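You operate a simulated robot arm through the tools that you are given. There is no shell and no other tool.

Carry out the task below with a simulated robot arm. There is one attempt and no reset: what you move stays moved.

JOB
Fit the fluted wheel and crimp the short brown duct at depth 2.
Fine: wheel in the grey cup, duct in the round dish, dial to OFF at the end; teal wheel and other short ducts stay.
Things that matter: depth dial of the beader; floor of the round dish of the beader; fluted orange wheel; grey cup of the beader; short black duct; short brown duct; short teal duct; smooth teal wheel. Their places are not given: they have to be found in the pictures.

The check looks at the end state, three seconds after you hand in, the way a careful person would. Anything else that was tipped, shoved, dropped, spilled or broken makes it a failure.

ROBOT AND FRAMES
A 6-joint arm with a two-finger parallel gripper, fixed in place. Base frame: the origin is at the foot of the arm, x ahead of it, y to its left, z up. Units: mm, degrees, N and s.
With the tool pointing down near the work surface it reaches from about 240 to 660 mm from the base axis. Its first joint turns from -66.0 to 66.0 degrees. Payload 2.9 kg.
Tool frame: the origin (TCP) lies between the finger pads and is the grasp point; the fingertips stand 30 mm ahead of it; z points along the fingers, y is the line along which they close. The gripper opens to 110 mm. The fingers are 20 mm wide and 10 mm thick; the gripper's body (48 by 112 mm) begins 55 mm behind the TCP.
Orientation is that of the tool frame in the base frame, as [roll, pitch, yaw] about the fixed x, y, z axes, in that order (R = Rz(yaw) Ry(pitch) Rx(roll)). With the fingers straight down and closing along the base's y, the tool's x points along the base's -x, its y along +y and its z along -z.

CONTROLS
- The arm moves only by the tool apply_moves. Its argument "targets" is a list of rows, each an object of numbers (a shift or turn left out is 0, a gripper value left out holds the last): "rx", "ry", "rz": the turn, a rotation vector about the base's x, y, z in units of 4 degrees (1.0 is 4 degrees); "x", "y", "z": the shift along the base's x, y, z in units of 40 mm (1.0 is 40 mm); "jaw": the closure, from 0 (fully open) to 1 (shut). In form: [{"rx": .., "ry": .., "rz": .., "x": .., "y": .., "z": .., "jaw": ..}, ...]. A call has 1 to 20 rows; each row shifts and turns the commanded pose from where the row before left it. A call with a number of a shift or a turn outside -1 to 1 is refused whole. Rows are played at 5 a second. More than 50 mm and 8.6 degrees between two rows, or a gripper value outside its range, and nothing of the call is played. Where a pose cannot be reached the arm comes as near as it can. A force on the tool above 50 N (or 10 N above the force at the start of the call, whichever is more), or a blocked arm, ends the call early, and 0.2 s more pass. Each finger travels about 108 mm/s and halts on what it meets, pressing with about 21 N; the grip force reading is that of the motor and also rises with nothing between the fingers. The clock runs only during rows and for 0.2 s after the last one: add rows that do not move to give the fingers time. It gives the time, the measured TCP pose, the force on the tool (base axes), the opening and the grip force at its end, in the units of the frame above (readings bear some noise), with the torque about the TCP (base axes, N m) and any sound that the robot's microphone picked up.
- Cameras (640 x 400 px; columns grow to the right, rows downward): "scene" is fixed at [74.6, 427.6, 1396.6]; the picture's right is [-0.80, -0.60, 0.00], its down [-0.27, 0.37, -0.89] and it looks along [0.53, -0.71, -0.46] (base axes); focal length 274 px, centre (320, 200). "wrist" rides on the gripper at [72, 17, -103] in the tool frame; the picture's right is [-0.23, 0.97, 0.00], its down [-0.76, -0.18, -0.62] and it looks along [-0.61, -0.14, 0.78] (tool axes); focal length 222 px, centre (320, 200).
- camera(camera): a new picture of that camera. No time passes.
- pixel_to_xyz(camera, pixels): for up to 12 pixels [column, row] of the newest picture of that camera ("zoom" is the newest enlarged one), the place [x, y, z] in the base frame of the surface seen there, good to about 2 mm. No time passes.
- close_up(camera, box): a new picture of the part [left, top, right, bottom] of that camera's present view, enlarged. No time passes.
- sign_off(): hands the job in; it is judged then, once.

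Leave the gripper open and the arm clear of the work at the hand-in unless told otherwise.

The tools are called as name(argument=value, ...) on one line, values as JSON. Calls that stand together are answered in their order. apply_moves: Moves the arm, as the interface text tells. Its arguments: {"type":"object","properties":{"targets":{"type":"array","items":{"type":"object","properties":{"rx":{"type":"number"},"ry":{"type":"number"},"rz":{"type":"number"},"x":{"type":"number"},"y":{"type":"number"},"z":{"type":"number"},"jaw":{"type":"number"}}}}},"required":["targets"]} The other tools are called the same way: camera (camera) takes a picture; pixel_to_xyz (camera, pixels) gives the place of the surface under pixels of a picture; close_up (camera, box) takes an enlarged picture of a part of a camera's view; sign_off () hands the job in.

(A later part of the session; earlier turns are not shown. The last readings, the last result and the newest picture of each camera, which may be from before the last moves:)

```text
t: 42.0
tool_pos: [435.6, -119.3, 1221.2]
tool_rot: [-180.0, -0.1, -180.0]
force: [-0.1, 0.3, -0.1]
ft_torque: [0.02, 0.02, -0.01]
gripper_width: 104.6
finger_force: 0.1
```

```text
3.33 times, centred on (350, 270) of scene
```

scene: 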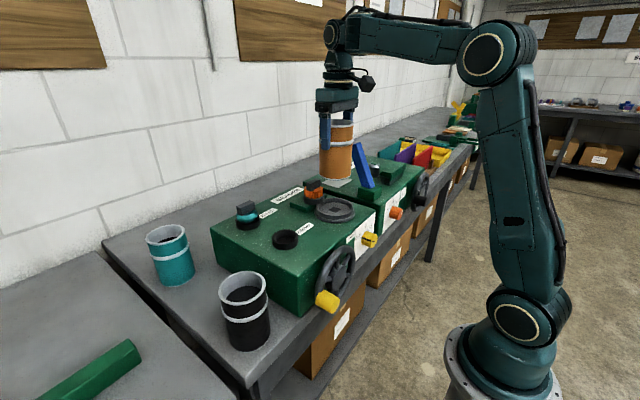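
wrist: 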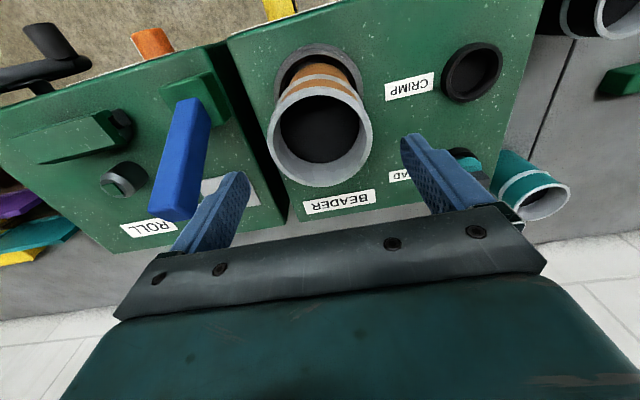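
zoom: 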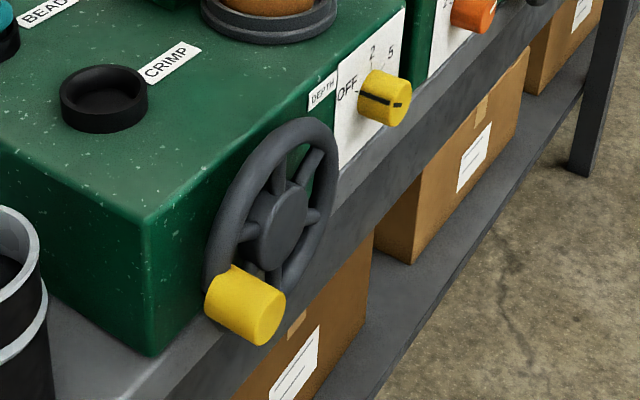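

pixel_to_xyz(camera="zoom", pixels=[[245, 300], [275, 230], [325, 140], [228, 195], [265, 155], [320, 215], [265, 320], [225, 280], [310, 120], [300, 270]])

close_up(camera="scene", box=[345, 215, 395, 255])

pixel_to_xyz(camera="zoom", pixels=[[232, 225], [274, 150], [308, 152], [368, 260], [385, 210], [340, 315], [340, 235], [355, 325], [285, 168], [240, 235], [350, 268], [392, 240]])

```text
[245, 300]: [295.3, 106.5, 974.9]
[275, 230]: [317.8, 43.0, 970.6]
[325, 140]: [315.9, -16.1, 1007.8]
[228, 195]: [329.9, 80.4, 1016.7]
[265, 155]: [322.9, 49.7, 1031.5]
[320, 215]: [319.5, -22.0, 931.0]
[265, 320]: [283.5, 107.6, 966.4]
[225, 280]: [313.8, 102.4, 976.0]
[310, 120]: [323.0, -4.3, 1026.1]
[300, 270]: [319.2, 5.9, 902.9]
```

```text
10.00 times, centred on (370, 235) of scene
```

zoom: 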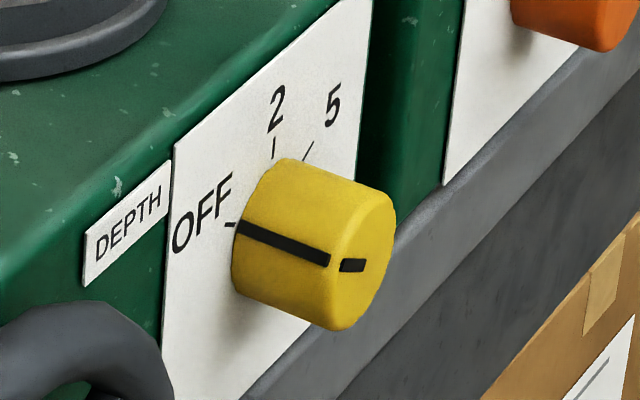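

```text
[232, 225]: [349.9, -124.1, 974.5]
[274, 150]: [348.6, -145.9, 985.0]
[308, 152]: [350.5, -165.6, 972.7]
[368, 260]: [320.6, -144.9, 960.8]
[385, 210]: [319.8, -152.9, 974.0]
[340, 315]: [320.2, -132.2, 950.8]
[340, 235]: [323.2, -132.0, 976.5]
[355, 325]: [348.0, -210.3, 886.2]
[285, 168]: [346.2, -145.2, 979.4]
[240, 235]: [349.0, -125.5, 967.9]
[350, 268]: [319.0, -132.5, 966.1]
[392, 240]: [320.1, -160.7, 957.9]
```

Dial geometry: axis ≈ (y -145, z 960), face at x 320, panel at x 349.5; OFF tick ≈ -57°, "2" tick straight up. I plan to grip the knob from above, tool pitched ~20° away from the panel and leaned ~30° to +y, then roll it about the x axis. First go back to x≈301 high up with those tilts.

apply_moves(targets=[{"x": -0.42, "y": 0.05, "z": 0.1, "jaw": 0.45}, {"x": -0.42, "y": 0.05}, {"x": -0.42, "y": 0.05}, {"x": -0.42, "y": 0.05, "ry": -1}, {"x": -0.42, "y": 0.05, "ry": -1}, {"x": -0.42, "y": 0.05, "ry": -1}, {"x": -0.42, "y": 0.05, "ry": -1}, {"x": -0.42, "y": 0.05, "ry": -1}, {"rx": -1}, {"rx": -1}, {"rx": -1}, {"rx": -1}, {"rx": -1}, {"rx": -1}, {"rx": -1}, {"rx": -0.5}, {}])

camera(camera="scene")

camera(camera="wrist")

```text
t: 45.6
tool_pos: [300.2, -102.6, 1224.2]
tool_rot: [-148.4, 17.3, -169.7]
force: [0.1, -0.5, 0.6]
ft_torque: [0.01, -0.03, 0.0]
gripper_width: 60.8
finger_force: 0.0
```

```text
taken
```

scene: 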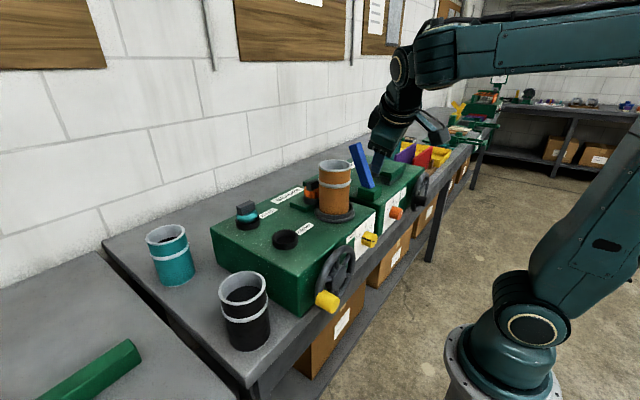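

```text
taken
```

wrist: 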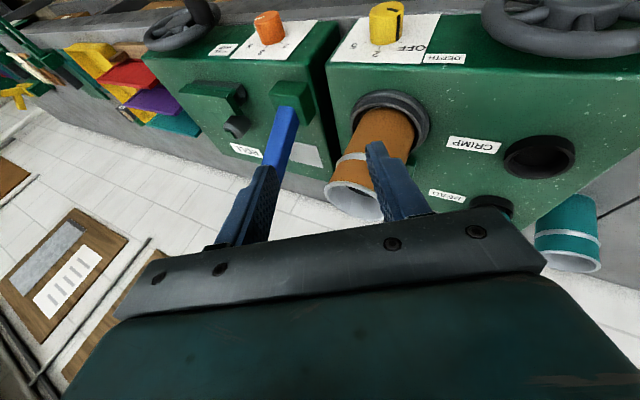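

Tool axis reads (0.343, -0.47, -0.813): as planned. Descend to the approach point ≈ (301, -103.6, 1032).

apply_moves(targets=[{"z": -0.7}, {"z": -0.7}, {"z": -0.7}, {"z": -0.7}, {"z": -0.7}, {"z": -0.7}, {"z": -0.6}, {}])

camera(camera="scene")

camera(camera="wrist")

```text
t: 47.4
tool_pos: [301.9, -104.6, 1033.2]
tool_rot: [-148.6, 17.4, -169.8]
force: [-0.6, -0.5, 0.1]
ft_torque: [0.03, 0.01, 0.0]
gripper_width: 60.4
finger_force: 0.1
```

```text
taken
```

scene: 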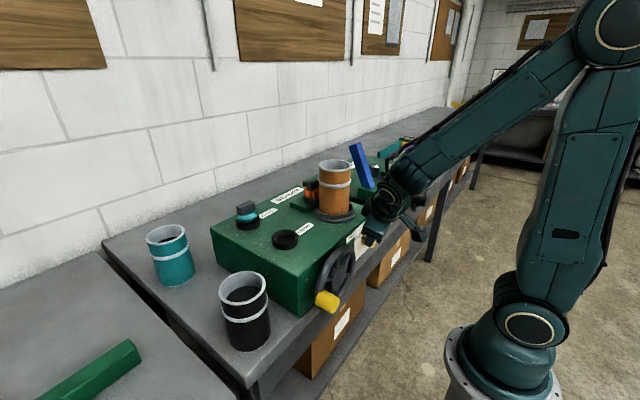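

```text
taken
```

wrist: 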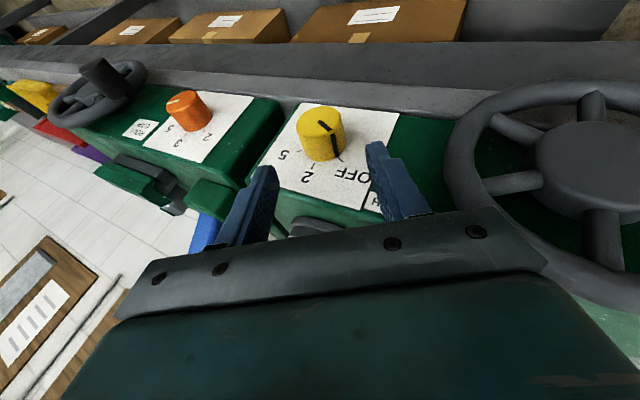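

The wrist view shows the dial well. I enlarge it and measure the knob face.

close_up(camera="wrist", box=[270, 90, 400, 200])

pixel_to_xyz(camera="wrist", pixels=[[320, 121], [300, 125], [341, 121], [318, 107], [322, 134], [328, 124], [325, 150], [302, 140], [342, 140], [337, 153], [310, 158], [295, 152]])

```text
3.64 times, centred on (335, 145) of wrist
```

zoom: 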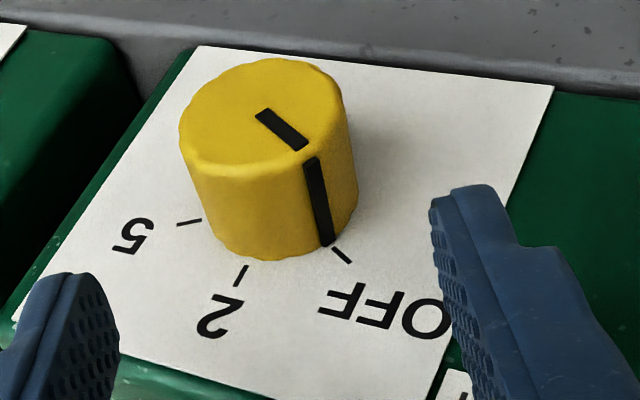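

```text
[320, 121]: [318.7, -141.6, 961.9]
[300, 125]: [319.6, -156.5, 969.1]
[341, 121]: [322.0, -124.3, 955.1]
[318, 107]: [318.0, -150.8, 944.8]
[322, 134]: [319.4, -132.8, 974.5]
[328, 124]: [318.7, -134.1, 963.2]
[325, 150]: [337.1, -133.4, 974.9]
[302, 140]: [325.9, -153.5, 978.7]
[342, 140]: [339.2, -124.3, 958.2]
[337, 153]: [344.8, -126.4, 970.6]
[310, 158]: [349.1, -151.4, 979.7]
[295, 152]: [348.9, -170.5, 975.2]
```

pixel_to_xyz(camera="zoom", pixels=[[336, 251], [349, 262], [245, 268], [237, 286], [200, 219], [179, 224], [262, 114], [302, 146], [183, 130], [338, 100], [265, 62], [245, 160]])

```text
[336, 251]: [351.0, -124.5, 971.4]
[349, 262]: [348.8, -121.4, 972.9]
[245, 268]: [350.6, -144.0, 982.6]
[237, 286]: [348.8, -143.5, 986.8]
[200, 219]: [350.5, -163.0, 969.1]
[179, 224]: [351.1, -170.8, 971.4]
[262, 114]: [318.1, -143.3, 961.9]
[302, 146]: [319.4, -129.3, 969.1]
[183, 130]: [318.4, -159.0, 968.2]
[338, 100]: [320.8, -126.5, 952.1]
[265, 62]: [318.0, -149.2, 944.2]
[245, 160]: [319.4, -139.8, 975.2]
```

Dial axis ≈ (y -144, z 959.8), marks at -60°, 0°, +60°. Move in along the tool axis to (324.8, -135.5, 974.4), fingers either side of the knob.

apply_moves(targets=[{"x": 0.0954, "y": -0.129, "z": -0.245}, {"x": 0.0954, "y": -0.129, "z": -0.245}, {"x": 0.0954, "y": -0.129, "z": -0.245}, {"x": 0.0954, "y": -0.129, "z": -0.245}, {"x": 0.0954, "y": -0.129, "z": -0.245}, {"x": 0.0954, "y": -0.129, "z": -0.245}, {}])

camera(camera="wrist")

close_up(camera="scene", box=[320, 190, 420, 270])

```text
t: 49.0
tool_pos: [323.2, -133.8, 974.7]
tool_rot: [-148.4, 17.4, -169.7]
force: [-0.3, 0.1, -0.1]
ft_torque: [-0.04, -0.03, 0.0]
gripper_width: 60.5
finger_force: 0.0
```

```text
taken
```

wrist: 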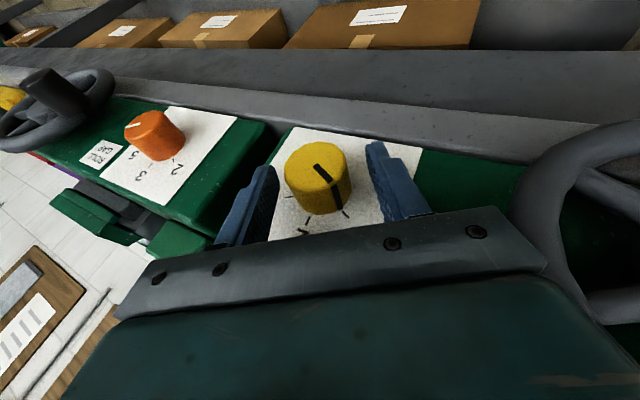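

```text
5.00 times, centred on (370, 230) of scene
```

zoom: 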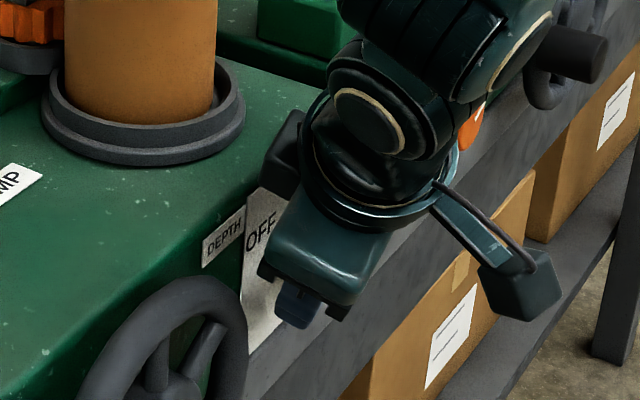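

The knob is centred between the fingers. Close on it gently and read.

apply_moves(targets=[{"jaw": 0.55}, {"jaw": 0.62}, {"jaw": 0.68}, {"jaw": 0.75}, {}])

close_up(camera="wrist", box=[240, 110, 420, 250])

```text
t: 50.2
tool_pos: [323.4, -137.1, 974.6]
tool_rot: [-148.2, 17.3, -169.9]
force: [1.9, -17.2, 6.3]
ft_torque: [-0.31, -0.17, -0.39]
gripper_width: 38.7
finger_force: 44.6
```

```text
2.86 times, centred on (330, 180) of wrist
```

zoom: 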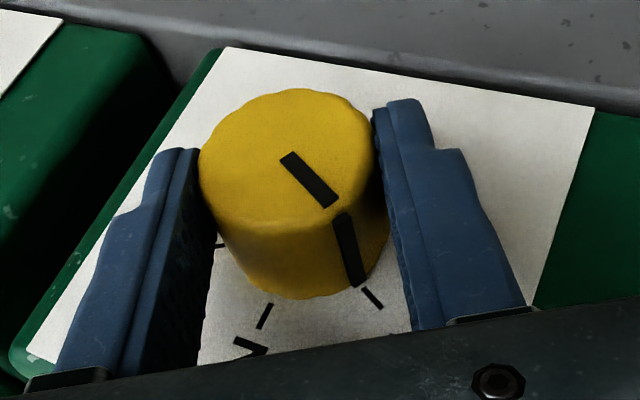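

Grip contact with an 18 N side force along the closing line; I shift the command about 4 mm along it to centre the grip.

apply_moves(targets=[{"y": -0.05, "z": 0.03}, {"y": -0.03, "z": 0.015}, {}])

```text
t: 51.0
tool_pos: [323.1, -135.5, 974.2]
tool_rot: [-148.7, 17.3, -169.8]
force: [-3.5, -1.2, -3.3]
ft_torque: [0.03, -0.39, -0.05]
gripper_width: 38.7
finger_force: 44.7
```

Side force is now ≈0. Turn the knob clockwise (+rx) about its axis: first 16° and check.

apply_moves(targets=[{"rx": 1, "y": -0.026, "z": 0.0138}, {"rx": 1, "y": -0.027, "z": 0.012}, {"rx": 1, "y": -0.0277, "z": 0.0101}, {"rx": 1, "y": -0.0284, "z": 0.0081}, {}])

close_up(camera="wrist", box=[240, 110, 420, 250])

```text
t: 52.2
tool_pos: [322.8, -140.8, 976.7]
tool_rot: [-165.3, 19.4, -175.2]
force: [-8.3, 8.7, -9.2]
ft_torque: [0.2, 0.39, 0.17]
gripper_width: 38.6
finger_force: 44.9
```

```text
2.86 times, centred on (330, 180) of wrist
```

zoom: 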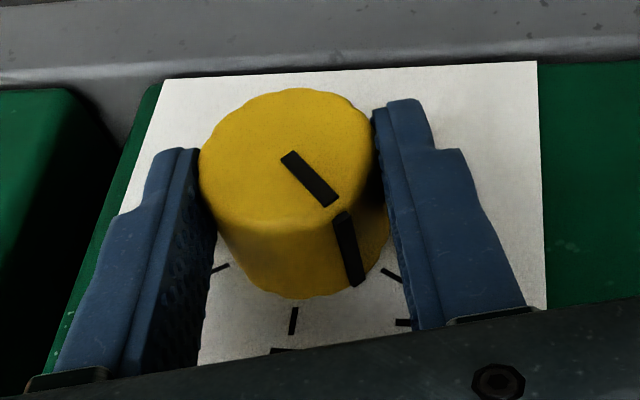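

The knob turns with the fingers (pointer fixed relative to them while the panel rotates). Continue, with small corrections to relieve the side forces.

apply_moves(targets=[{"rx": 1, "x": -0.01, "y": -0.015, "z": -0.006}, {"rx": 1, "x": -0.01, "y": -0.019, "z": -0.003}, {"rx": 1, "y": -0.0294, "z": 0.0021}, {"rx": 1, "y": -0.0295, "z": 0}, {}])

close_up(camera="wrist", box=[240, 110, 420, 250])

```text
t: 53.4
tool_pos: [323.2, -145.1, 977.4]
tool_rot: [177.8, 19.9, 179.1]
force: [-6.9, 3.8, -14.3]
ft_torque: [0.06, 0.15, -0.29]
gripper_width: 38.9
finger_force: 45.0
```

```text
2.86 times, centred on (330, 180) of wrist
```

zoom: 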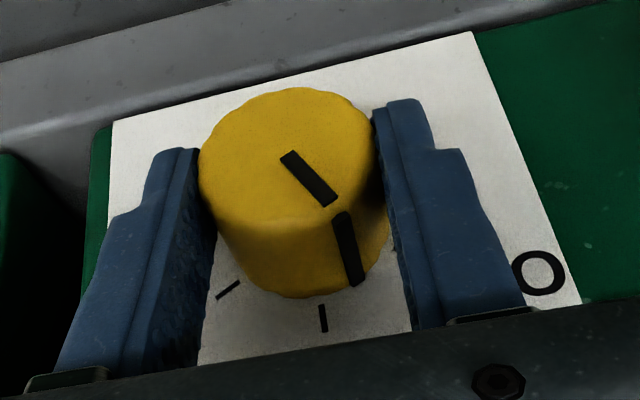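

32° done. Five more rows, then check against the "2" tick.

apply_moves(targets=[{"rx": 1, "x": -0.01, "y": -0.027, "z": -0.012}, {"rx": 1, "x": -0.005, "y": -0.027, "z": -0.014}, {"rx": 1, "y": -0.0289, "z": -0.0061}, {"rx": 1, "y": -0.0284, "z": -0.0081}, {"rx": 1, "y": -0.0277, "z": -0.0101}, {}])

close_up(camera="wrist", box=[240, 110, 420, 250])

camera(camera="scene")

```text
t: 54.8
tool_pos: [321.9, -152.2, 975.2]
tool_rot: [156.7, 18.6, 172.1]
force: [-2.3, -1.2, 2.1]
ft_torque: [0.04, 0.63, 0.22]
gripper_width: 38.8
finger_force: 45.0
```

```text
2.86 times, centred on (330, 180) of wrist
```

zoom: 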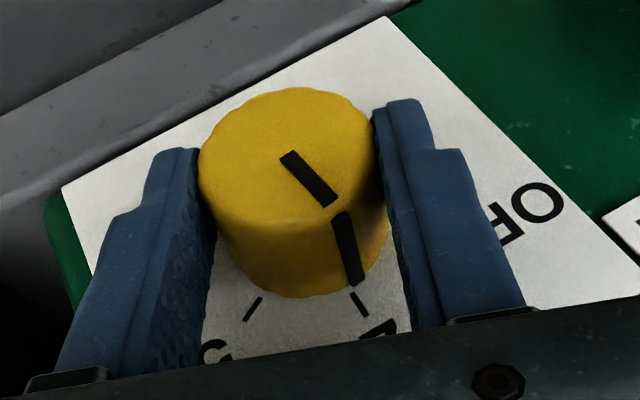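

```text
taken
```

scene: 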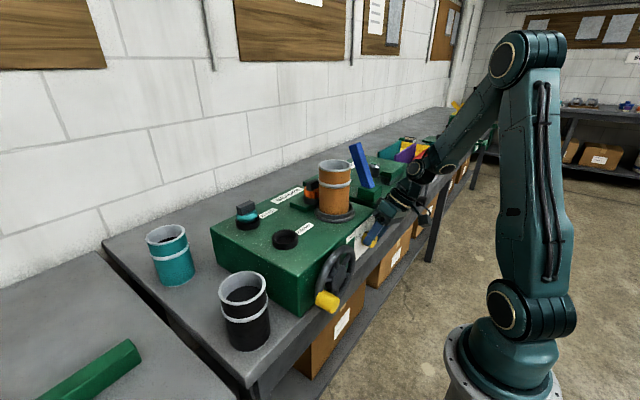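

The "2" tick now is about 8° short of the pointer (compare with the OFF tick's spot at the start). Two more rows.

apply_moves(targets=[{"rx": 1, "y": -0.027, "z": -0.012}, {"rx": 1, "y": -0.026, "z": -0.0138}, {}, {}])

close_up(camera="wrist", box=[240, 110, 420, 250])

```text
t: 55.8
tool_pos: [322.7, -152.7, 975.7]
tool_rot: [148.4, 17.4, 169.5]
force: [2.3, -5.9, 13.2]
ft_torque: [0.05, -0.02, -0.2]
gripper_width: 38.8
finger_force: 45.6
```

```text
2.86 times, centred on (330, 180) of wrist
```

zoom: 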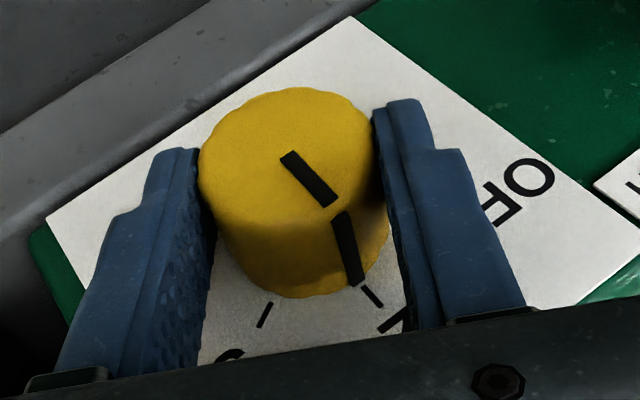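

The pointer sits on "2" exactly as it did on OFF. I wait two seconds here to listen and see whether the machine runs by itself.

apply_moves(targets=[{"z": -0.02}, {}, {}, {}, {}, {}, {}, {}, {}, {}])

close_up(camera="scene", box=[290, 140, 390, 240])

```text
t: 58.0
tool_pos: [323.0, -152.4, 974.4]
tool_rot: [148.3, 17.4, 169.5]
force: [4.2, -8.9, 30.6]
ft_torque: [0.14, -0.86, -0.38]
gripper_width: 38.8
finger_force: 44.4
```

```text
4.00 times, centred on (340, 190) of scene
```

zoom: 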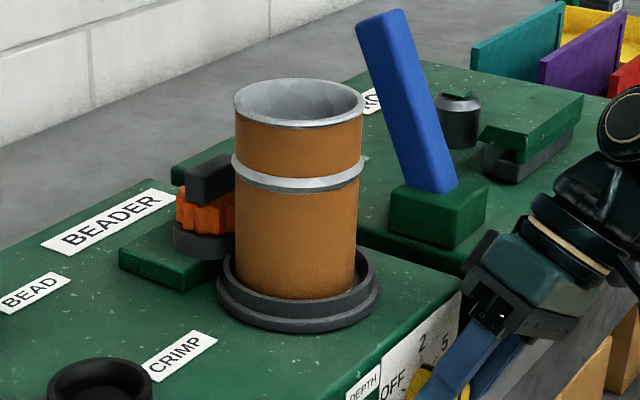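

No sound, and pushing slightly down raised a 30 N force, so I undo that, release the knob and retreat along the tool axis to inspect.

apply_moves(targets=[{"z": 0.05}, {}, {"jaw": 0.55}, {"jaw": 0.45}, {}, {"x": -0.1, "y": -0.137, "z": 0.238}, {"x": -0.17, "y": -0.235, "z": 0.407}, {"x": -0.17, "y": -0.235, "z": 0.407}, {"x": -0.24, "y": -0.333, "z": 0.578}, {}])

camera(camera="wrist")

close_up(camera="scene", box=[320, 190, 420, 270])

```text
t: 60.2
tool_pos: [295.4, -190.3, 1042.3]
tool_rot: [148.4, 17.2, 169.6]
force: [0.0, 0.9, 0.2]
ft_torque: [0.02, -0.01, -0.01]
gripper_width: 60.7
finger_force: 0.1
```

```text
taken
```

wrist: 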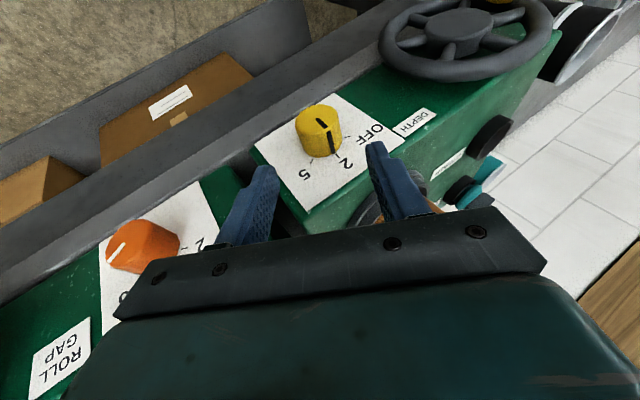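

```text
5.00 times, centred on (370, 230) of scene
```

zoom: 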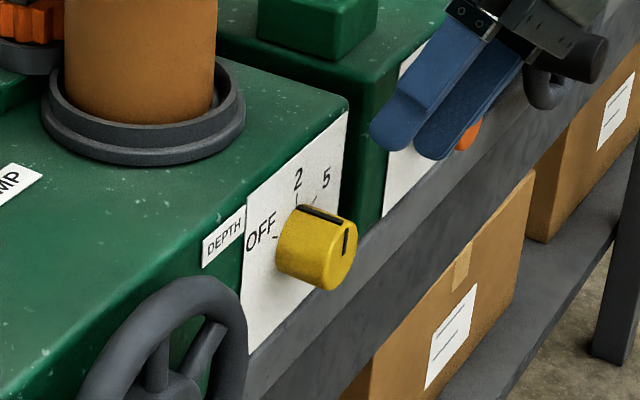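

The dial points at "2". I check closely on the dial and look at the duct for any crimp marks.

close_up(camera="scene", box=[345, 215, 395, 255])

close_up(camera="scene", box=[295, 150, 365, 225])

close_up(camera="scene", box=[300, 235, 370, 320])

```text
10.00 times, centred on (370, 235) of scene
```

zoom: 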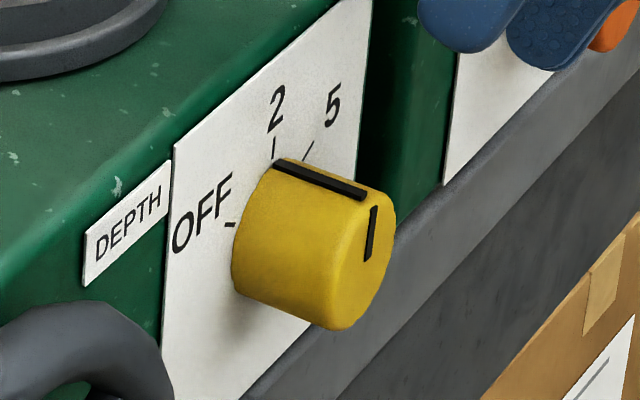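

```text
5.33 times, centred on (330, 188) of scene
```

zoom: 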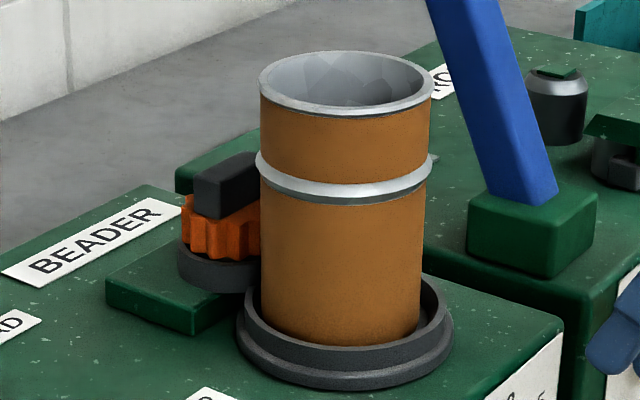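

```text
4.71 times, centred on (335, 278) of scene
```

zoom: 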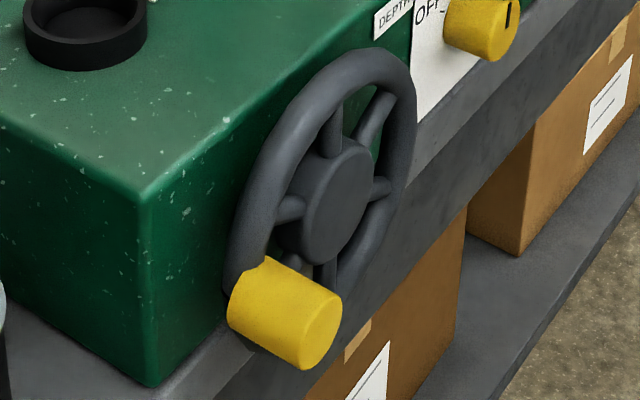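

The dial is right on "2", the duct shows no crimp yet. So the crank must be turned. I measure it in the last zoom: handle end (310,335), hub (340,205), rim points.

pixel_to_xyz(camera="zoom", pixels=[[318, 335], [270, 310], [290, 270], [335, 305], [310, 365], [250, 325], [345, 200], [370, 55], [405, 110], [240, 240], [330, 275], [300, 340]])

pixel_to_xyz(camera="scene", pixels=[[335, 240], [310, 285], [322, 295], [330, 305]])

```text
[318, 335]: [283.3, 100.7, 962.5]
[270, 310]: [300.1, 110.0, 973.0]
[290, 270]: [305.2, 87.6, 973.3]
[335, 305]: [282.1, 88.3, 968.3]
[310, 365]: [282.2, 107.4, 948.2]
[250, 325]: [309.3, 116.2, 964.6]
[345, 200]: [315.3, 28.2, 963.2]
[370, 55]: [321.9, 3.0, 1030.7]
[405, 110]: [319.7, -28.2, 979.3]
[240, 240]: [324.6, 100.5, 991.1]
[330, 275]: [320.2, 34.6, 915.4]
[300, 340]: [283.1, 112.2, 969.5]
```

```text
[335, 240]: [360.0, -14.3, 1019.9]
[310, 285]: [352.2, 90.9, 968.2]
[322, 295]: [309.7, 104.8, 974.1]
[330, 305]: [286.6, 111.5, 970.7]
```

Crank: hub ≈ (y 33, z 964), handle ≈ (y 102, z 961, x 282–313) of ~30 mm diameter. I rise, undo the lean (-30° about x) and move above the handle for a better look.

apply_moves(targets=[{"z": 0.6}, {"z": 0.5, "rx": -1}, {"z": 0.15, "rx": -1, "y": 0.5}, {"rx": -1, "y": 0.6}, {"rx": -1, "y": 0.6}, {"rx": -1, "y": 0.6}, {"rx": -1, "y": 0.6}, {"rx": -1, "y": 0.6}, {"rx": -0.45, "y": 0.6}, {"y": 0.6}, {"y": 0.6}, {"y": 0.6}, {"y": 0.6}, {"y": 0.5}, {"y": 0.3}, {}])

camera(camera="wrist")

```text
t: 63.6
tool_pos: [294.9, 102.7, 1090.6]
tool_rot: [179.7, 20.0, 179.9]
force: [-0.1, -0.2, -0.5]
ft_torque: [-0.02, 0.0, -0.01]
gripper_width: 60.5
finger_force: 0.1
```

```text
taken
```

wrist: 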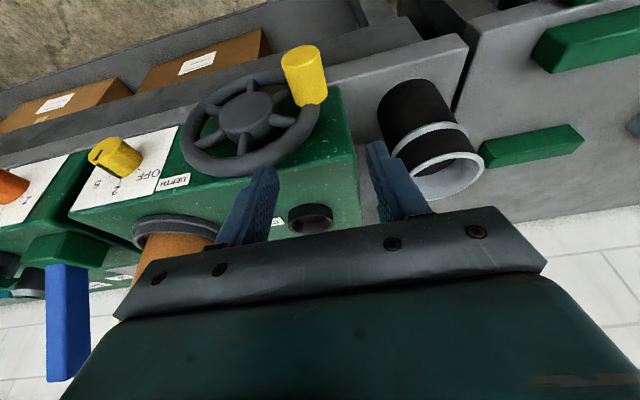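

Now measure the crank in this frontal view: handle end (302,55), hub (245,115), rim around.

close_up(camera="wrist", box=[170, 30, 340, 190])

pixel_to_xyz(camera="zoom", pixels=[[495, 85], [435, 100], [570, 85], [495, 55], [505, 190], [530, 270], [285, 205], [215, 190], [345, 190], [60, 330], [300, 500], [480, 330]])

```text
2.50 times, centred on (255, 110) of wrist
```

zoom: 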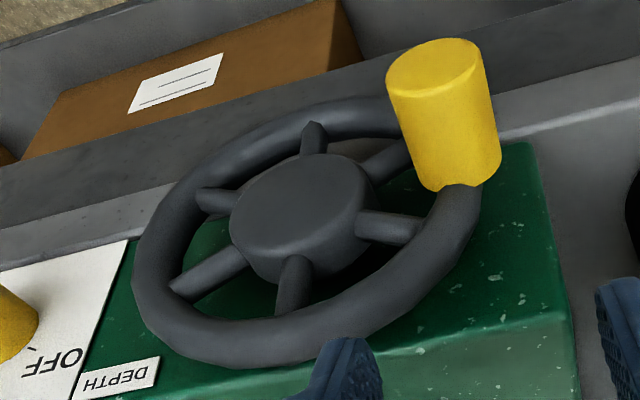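

```text
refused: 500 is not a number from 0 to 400
```

pixel_to_xyz(camera="zoom", pixels=[[435, 65], [388, 82], [480, 60], [435, 93], [440, 130], [460, 230], [300, 205], [235, 215], [368, 185], [155, 270], [240, 345], [330, 110]])

```text
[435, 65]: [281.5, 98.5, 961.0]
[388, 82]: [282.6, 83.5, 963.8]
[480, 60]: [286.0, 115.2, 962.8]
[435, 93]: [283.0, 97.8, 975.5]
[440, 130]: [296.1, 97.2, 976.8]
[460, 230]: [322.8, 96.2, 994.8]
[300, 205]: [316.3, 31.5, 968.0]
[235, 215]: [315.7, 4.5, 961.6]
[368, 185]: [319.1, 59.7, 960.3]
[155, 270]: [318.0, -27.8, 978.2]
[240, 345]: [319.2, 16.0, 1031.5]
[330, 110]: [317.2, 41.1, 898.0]
```

Hub ≈ (y 34, z 964), handle axis ≈ (y 98.5, z 961), radius arm ≈64. I descend with the open fingers either side of the handle to TCP (290, 98.5, 975).

apply_moves(targets=[{"x": -0.125, "y": -0.105, "z": -0.4}, {"z": -0.5}, {"z": -0.5}, {"z": -0.5}, {"z": -0.4}, {"z": -0.35}, {"z": -0.24}, {}])

camera(camera="wrist")

close_up(camera="scene", box=[260, 190, 420, 330])

```text
t: 65.4
tool_pos: [290.9, 97.5, 975.4]
tool_rot: [179.7, 20.0, 179.8]
force: [0.0, -0.1, -0.5]
ft_torque: [-0.03, 0.02, 0.0]
gripper_width: 60.5
finger_force: 0.1
```

```text
taken
```

wrist: 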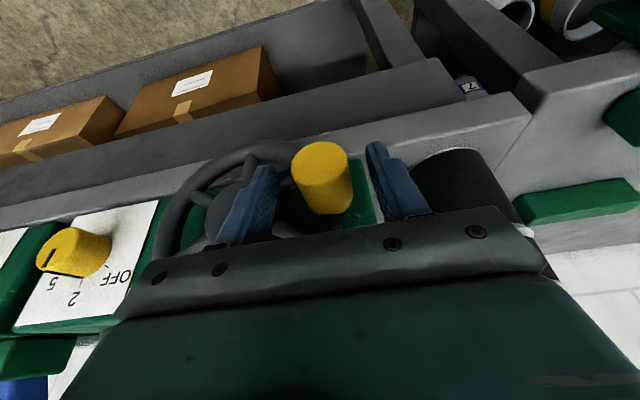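

```text
2.86 times, centred on (340, 260) of scene
```

zoom: 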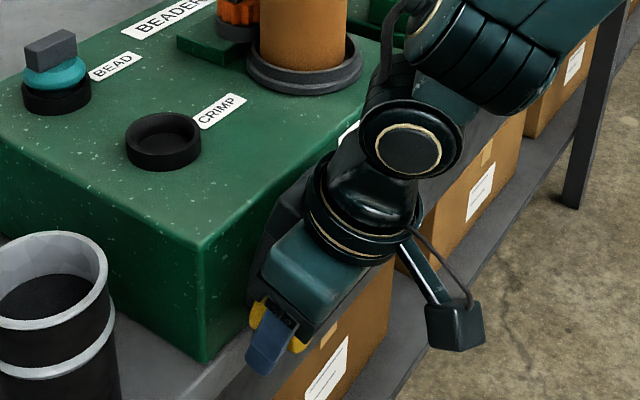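

The handle is between the fingers. Close on it.

apply_moves(targets=[{"jaw": 0.58}, {"jaw": 0.65}, {"jaw": 0.7}, {"jaw": 0.75}, {}])

```text
t: 66.6
tool_pos: [290.2, 97.1, 975.1]
tool_rot: [179.5, 20.1, 179.9]
force: [-0.8, 12.6, -2.1]
ft_torque: [0.27, 0.12, 0.26]
gripper_width: 33.6
finger_force: 45.0
```

Centre the grip by shifting 2 mm in +y, then a small test: move up 8 mm along the crank circle and read the force.

apply_moves(targets=[{"y": 0.05}, {}, {"z": 0.1}, {"z": 0.1}, {}])

camera(camera="wrist")

```text
t: 67.8
tool_pos: [289.6, 97.4, 983.6]
tool_rot: [179.8, 20.1, 179.6]
force: [8.0, -10.8, -4.9]
ft_torque: [0.01, -0.05, 0.0]
gripper_width: 33.3
finger_force: 45.2
```

```text
taken
```

wrist: 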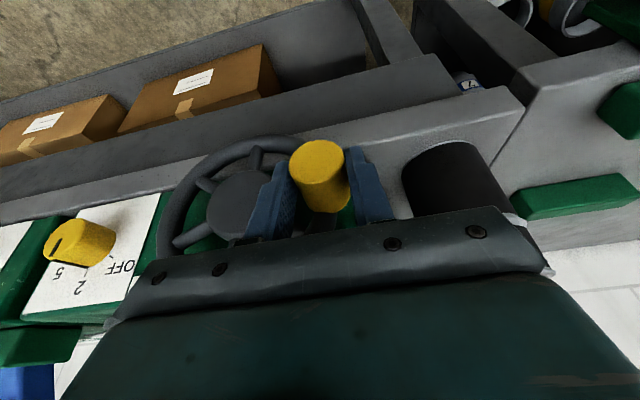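

The crank follows freely with low force. Now go around the circle clockwise in 10° steps; first quarter to the top.

apply_moves(targets=[{"y": -0.0489, "z": 0.2767}, {"y": -0.0961, "z": 0.2641}, {"y": -0.1404, "z": 0.2435}, {"y": -0.1808, "z": 0.2153}, {"y": -0.2153, "z": 0.1808}, {"y": -0.2435, "z": 0.1404}, {"y": -0.2641, "z": 0.0961}, {"y": -0.2767, "z": 0.0489}, {"y": -0.2812, "z": 0}, {}])

camera(camera="wrist")

camera(camera="scene")

```text
t: 70.0
tool_pos: [290.0, 28.9, 1041.1]
tool_rot: [179.8, 19.8, 179.8]
force: [1.8, 6.9, 2.0]
ft_torque: [0.51, 0.33, 0.14]
gripper_width: 33.3
finger_force: 45.4
```

```text
taken
```

wrist: 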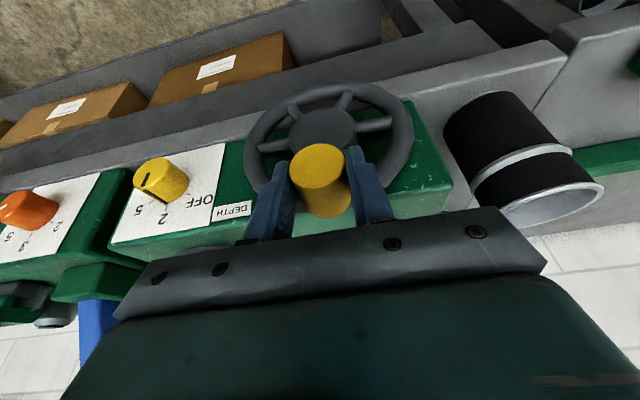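

```text
taken
```

scene: 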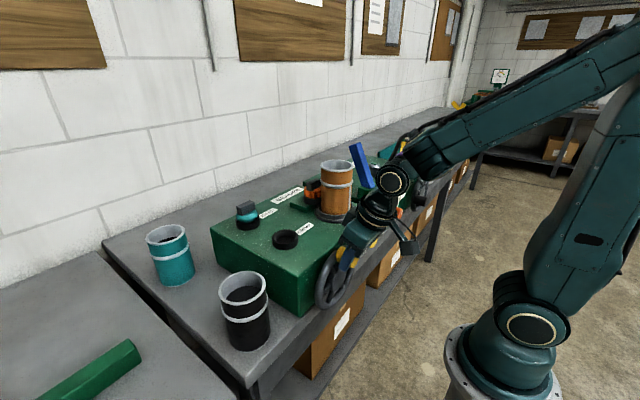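

The crank followed to the top. Next quarter, to the right side.

apply_moves(targets=[{"y": -0.2767, "z": -0.0489}, {"y": -0.2641, "z": -0.0961}, {"y": -0.2435, "z": -0.1404}, {"y": -0.2153, "z": -0.1808}, {"y": -0.1808, "z": -0.2153}, {"y": -0.1404, "z": -0.2435}, {"y": -0.0961, "z": -0.2641}, {"y": -0.0489, "z": -0.2767}, {"z": -0.2812}, {}])

close_up(camera="scene", box=[260, 140, 420, 300])

```text
t: 72.2
tool_pos: [297.0, -34.6, 975.2]
tool_rot: [-179.5, 19.4, 179.6]
force: [-30.3, -37.2, 4.9]
ft_torque: [-0.01, -0.07, 0.34]
gripper_width: 33.4
finger_force: 45.3
out of reach, approached as far as the arm can: row 8, 9
```

```text
2.50 times, centred on (340, 220) of scene
```

zoom: 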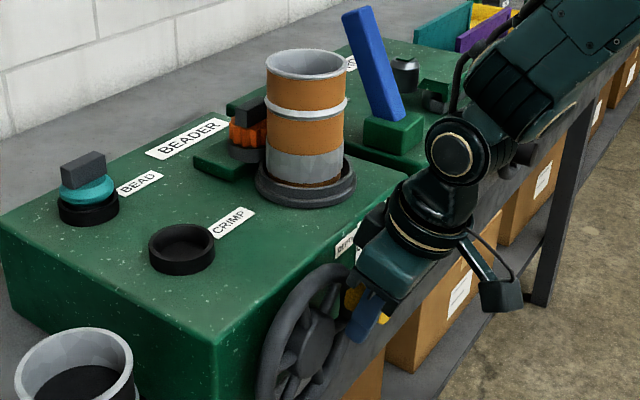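

A grey crimp band has appeared at the bottom of the duct. The arm hit its inner reach limit here (x pushed to 297, forces 30–37 N). I reduce the pitch by 8° to get back within reach, then look.

apply_moves(targets=[{"ry": 1}, {"ry": 1}, {}])

close_up(camera="scene", box=[300, 150, 370, 220])

camera(camera="wrist")

```text
t: 73.0
tool_pos: [301.5, -32.4, 977.9]
tool_rot: [-180.0, 12.3, 179.8]
force: [6.0, -20.5, 3.3]
ft_torque: [0.07, 0.1, 0.34]
gripper_width: 37.1
finger_force: 10.2
```

```text
5.71 times, centred on (335, 185) of scene
```

zoom: 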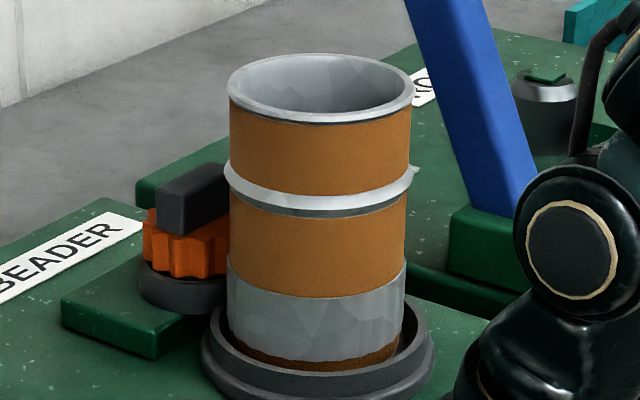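

```text
taken
```

wrist: 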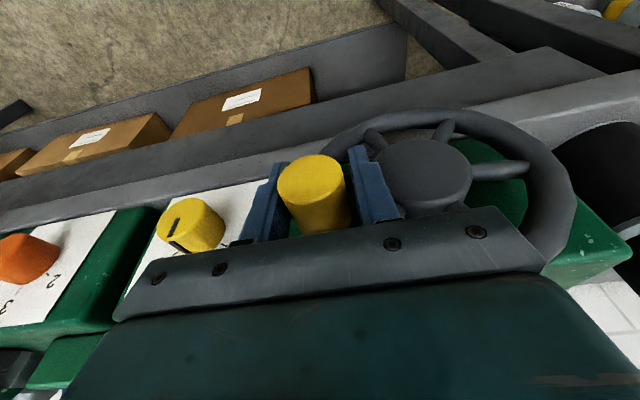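

The band spans the duct. My fingers slid forward on the handle (x 301). I open, pull back 8 mm, and regrip so I can finish a full turn and see whether anything changes.

apply_moves(targets=[{"jaw": 0.6}, {"jaw": 0.5}, {}, {"x": -0.1}, {"x": -0.1}, {}])

camera(camera="wrist")

```text
t: 74.4
tool_pos: [291.0, -29.7, 976.1]
tool_rot: [179.8, 12.0, 179.8]
force: [-0.4, -0.1, -1.1]
ft_torque: [0.03, -0.01, -0.02]
gripper_width: 55.3
finger_force: 0.2
```

```text
taken
```

wrist: 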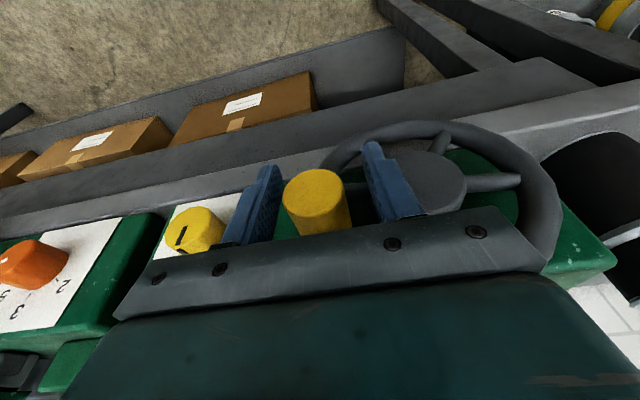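

Clean again at (291, -29.7, 976). Regrip and continue 40° downward.

apply_moves(targets=[{"jaw": 0.65}, {"jaw": 0.75}, {}, {"y": 0.0489, "z": -0.2767}, {"y": 0.0961, "z": -0.2641}, {"y": 0.1404, "z": -0.2435}, {"y": 0.1808, "z": -0.2153}, {}])

close_up(camera="scene", box=[300, 150, 370, 220])

camera(camera="wrist")

```text
t: 75.7
tool_pos: [293.1, -33.1, 954.5]
tool_rot: [-178.8, 12.5, 178.9]
force: [-4.0, -27.4, 3.7]
ft_torque: [0.4, 0.2, 0.13]
gripper_width: 40.9
finger_force: 13.5
stopped in row 6: the force on the tool passed its limit at 67 N (the readings are from after the stop); the commanded pose is now the measured one
```

```text
5.71 times, centred on (335, 185) of scene
```

zoom: 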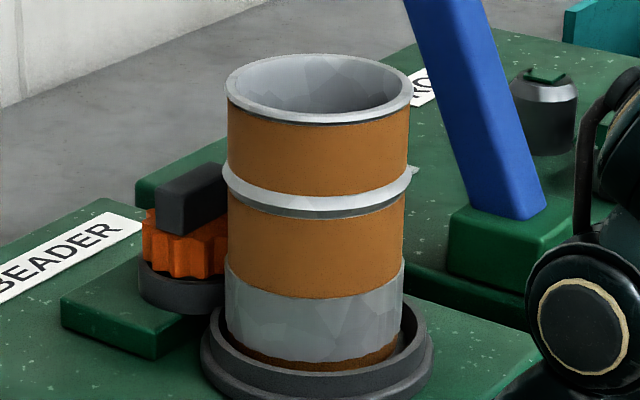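

```text
taken
```

wrist: 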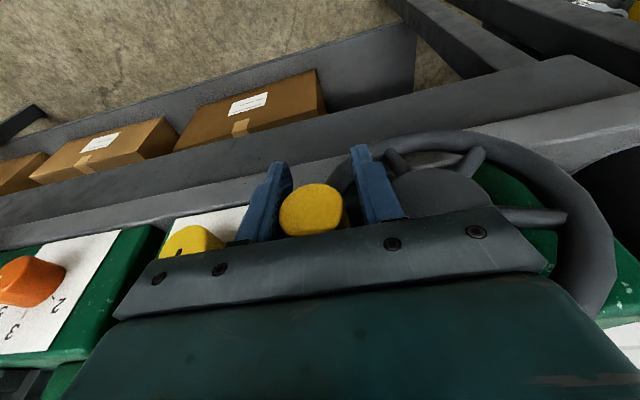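

The crank won't go further (it slipped in the fingers, force limit tripped) – it seems to be at the end of its stroke, and the crimp band is complete and unchanged. I open and see.

apply_moves(targets=[{"jaw": 0.5}, {"jaw": 0.4}, {}, {}])

camera(camera="wrist")

camera(camera="scene")

```text
t: 76.7
tool_pos: [292.5, -30.1, 954.2]
tool_rot: [-179.4, 12.6, 179.1]
force: [-12.3, -17.2, 27.7]
ft_torque: [1.62, -1.63, -0.36]
gripper_width: 66.2
finger_force: 0.0
```

```text
taken
```

wrist: 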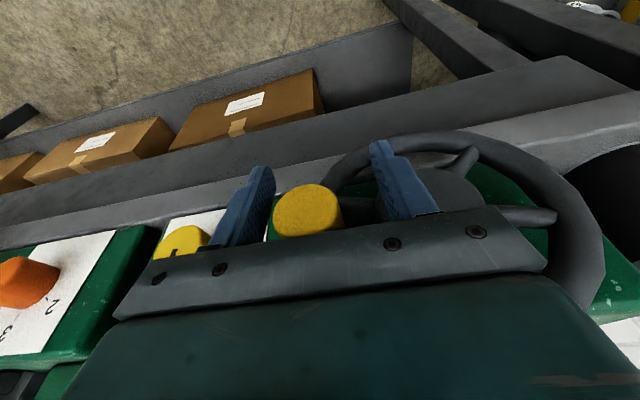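

```text
taken
```

scene: 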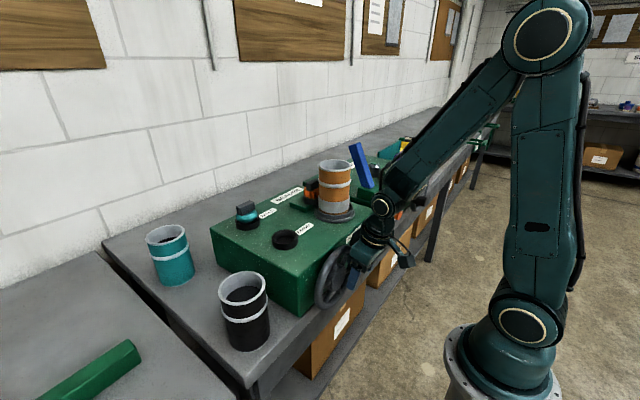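

There's still +28 N upward with torque, consistent with the gripper body resting on the crank rim. I lift out along the tool axis.

apply_moves(targets=[{"z": 0.2, "x": -0.05}, {"z": 0.3, "x": -0.06}, {"z": 0.5, "x": -0.05}, {"z": 0.6}, {"z": 0.8}, {"z": 0.8}, {}])

camera(camera="wrist")

close_up(camera="scene", box=[220, 150, 420, 330])

```text
t: 78.3
tool_pos: [284.6, -30.3, 1083.5]
tool_rot: [-179.4, 12.5, 179.2]
force: [-0.3, 0.4, -0.2]
ft_torque: [0.01, 0.0, -0.01]
gripper_width: 65.8
finger_force: 0.1
```

```text
taken
```

wrist: 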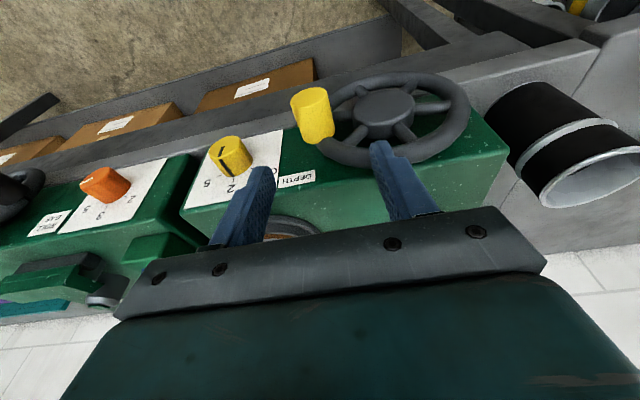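

```text
2.22 times, centred on (320, 240) of scene
```

zoom: 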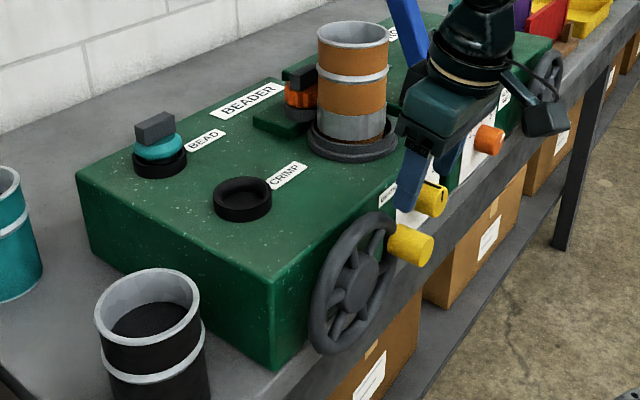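

Clear now. Crank handle is at the right side. I check its position and inspect the duct band from above.

pixel_to_xyz(camera="wrist", pixels=[[310, 98], [316, 130], [383, 107], [231, 157], [224, 143]])

close_up(camera="scene", box=[300, 150, 370, 220])

close_up(camera="wrist", box=[170, 70, 400, 230])

```text
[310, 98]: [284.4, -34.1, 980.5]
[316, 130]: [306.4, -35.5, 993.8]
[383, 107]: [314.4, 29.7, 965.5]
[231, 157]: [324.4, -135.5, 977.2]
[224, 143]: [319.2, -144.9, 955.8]
```

```text
5.71 times, centred on (335, 185) of scene
```

zoom: 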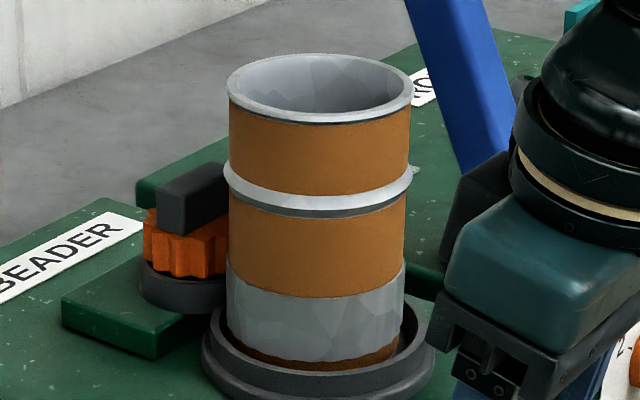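

```text
2.50 times, centred on (285, 150) of wrist
```

zoom: 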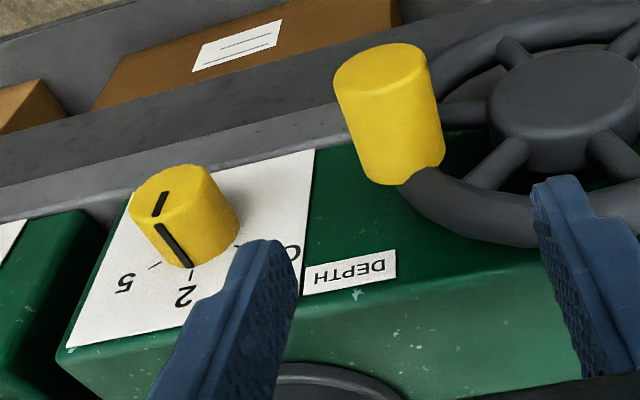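

The handle went ≈170° round to its stop and the band is in place; dial still on "2". Now turn the dial back to OFF: return to the earlier approach pose (≈(295,-190,1042), pitch 20°, lean +30°).

apply_moves(targets=[{"z": 0.3, "ry": -1, "jaw": 0.45}, {"ry": -0.88, "y": -0.4}, {"rx": 1, "y": -0.4}, {"rx": 1, "y": -0.4}, {"rx": 1, "y": -0.4}, {"rx": 1, "y": -0.4}, {"rx": 1, "y": -0.4}, {"rx": 1, "y": -0.4}, {"rx": 1, "y": -0.4}, {"rx": 0.35, "y": -0.4}, {"y": -0.4, "x": 0.13}, {"x": 0.14}, {}])

camera(camera="wrist")

```text
t: 81.1
tool_pos: [298.6, -190.0, 1094.4]
tool_rot: [149.6, 17.0, 169.0]
force: [0.7, 0.0, -0.1]
ft_torque: [0.03, 0.0, -0.01]
gripper_width: 60.6
finger_force: 0.1
```

```text
taken
```

wrist: 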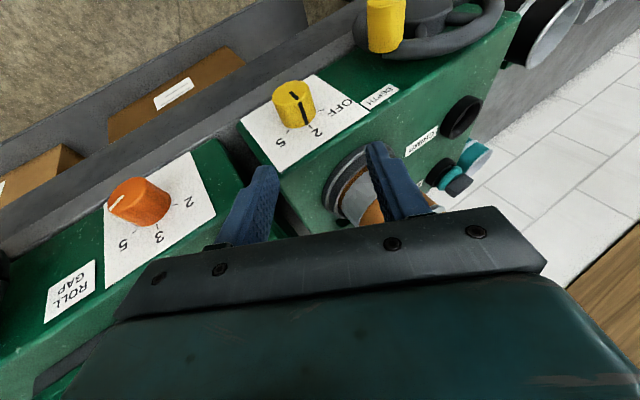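

Go to the approach point then in to (322.7, -152.5, 975.5), the pose at which I released the knob.

apply_moves(targets=[{"x": -0.08, "z": -0.65, "rx": 0.25}, {"z": -0.65}, {}, {"x": 0.17, "y": 0.236, "z": -0.417}, {"x": 0.17, "y": 0.236, "z": -0.417}, {"x": 0.17, "y": 0.236, "z": -0.417}, {"x": 0.1, "y": 0.14, "z": -0.25}, {"x": 0.07, "y": 0.097, "z": -0.17}, {}])

close_up(camera="wrist", box=[240, 110, 420, 250])

```text
t: 83.1
tool_pos: [321.1, -149.9, 974.7]
tool_rot: [148.6, 16.8, 168.8]
force: [0.1, -1.1, -0.2]
ft_torque: [0.02, -0.01, 0.01]
gripper_width: 60.5
finger_force: 0.0
```

```text
2.86 times, centred on (330, 180) of wrist
```

zoom: 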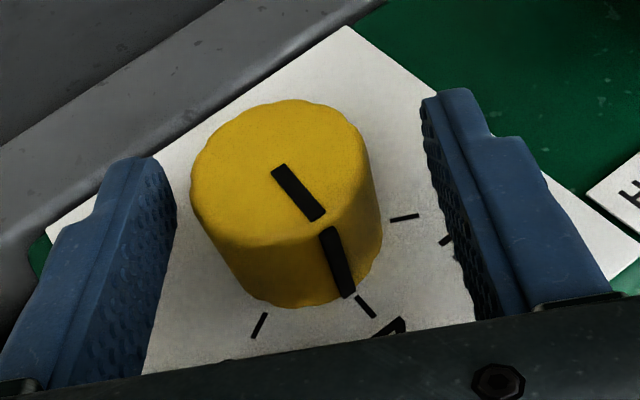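

Shift ≈2.5 mm toward -y to centre, then grip.

apply_moves(targets=[{"x": 0.03, "y": -0.055, "z": -0.01}, {"jaw": 0.55}, {"jaw": 0.62}, {"jaw": 0.68}, {"jaw": 0.75}, {}])

close_up(camera="wrist", box=[240, 110, 420, 250])

```text
t: 84.5
tool_pos: [321.6, -152.1, 975.1]
tool_rot: [148.5, 16.8, 168.9]
force: [-0.5, 0.2, 0.4]
ft_torque: [0.0, -0.28, 0.26]
gripper_width: 38.8
finger_force: 44.2
```

```text
2.86 times, centred on (330, 180) of wrist
```

zoom: 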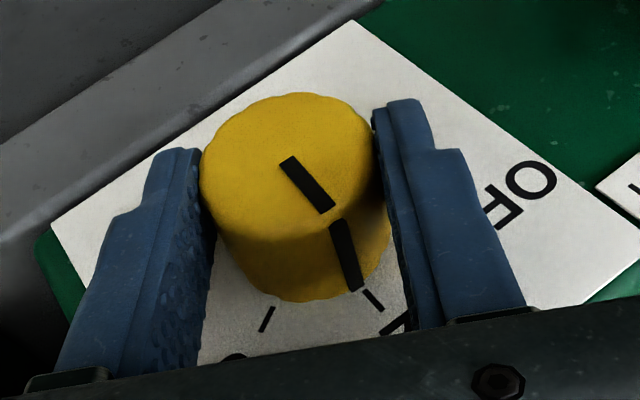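

Perfect grip, near-zero force. Turn counter-clockwise (-rx), first 20°.

apply_moves(targets=[{"rx": -1, "y": 0.026, "z": 0.0138}, {"rx": -1, "y": 0.027, "z": 0.012}, {"rx": -1, "y": 0.0277, "z": 0.0101}, {"rx": -1, "y": 0.0284, "z": 0.0081}, {"rx": -1, "y": 0.0289, "z": 0.0061}, {}])

```text
t: 85.9
tool_pos: [321.5, -147.4, 977.5]
tool_rot: [169.5, 19.4, 175.4]
force: [-12.6, 5.3, 0.3]
ft_torque: [0.1, 0.1, 0.11]
gripper_width: 38.6
finger_force: 44.9
```

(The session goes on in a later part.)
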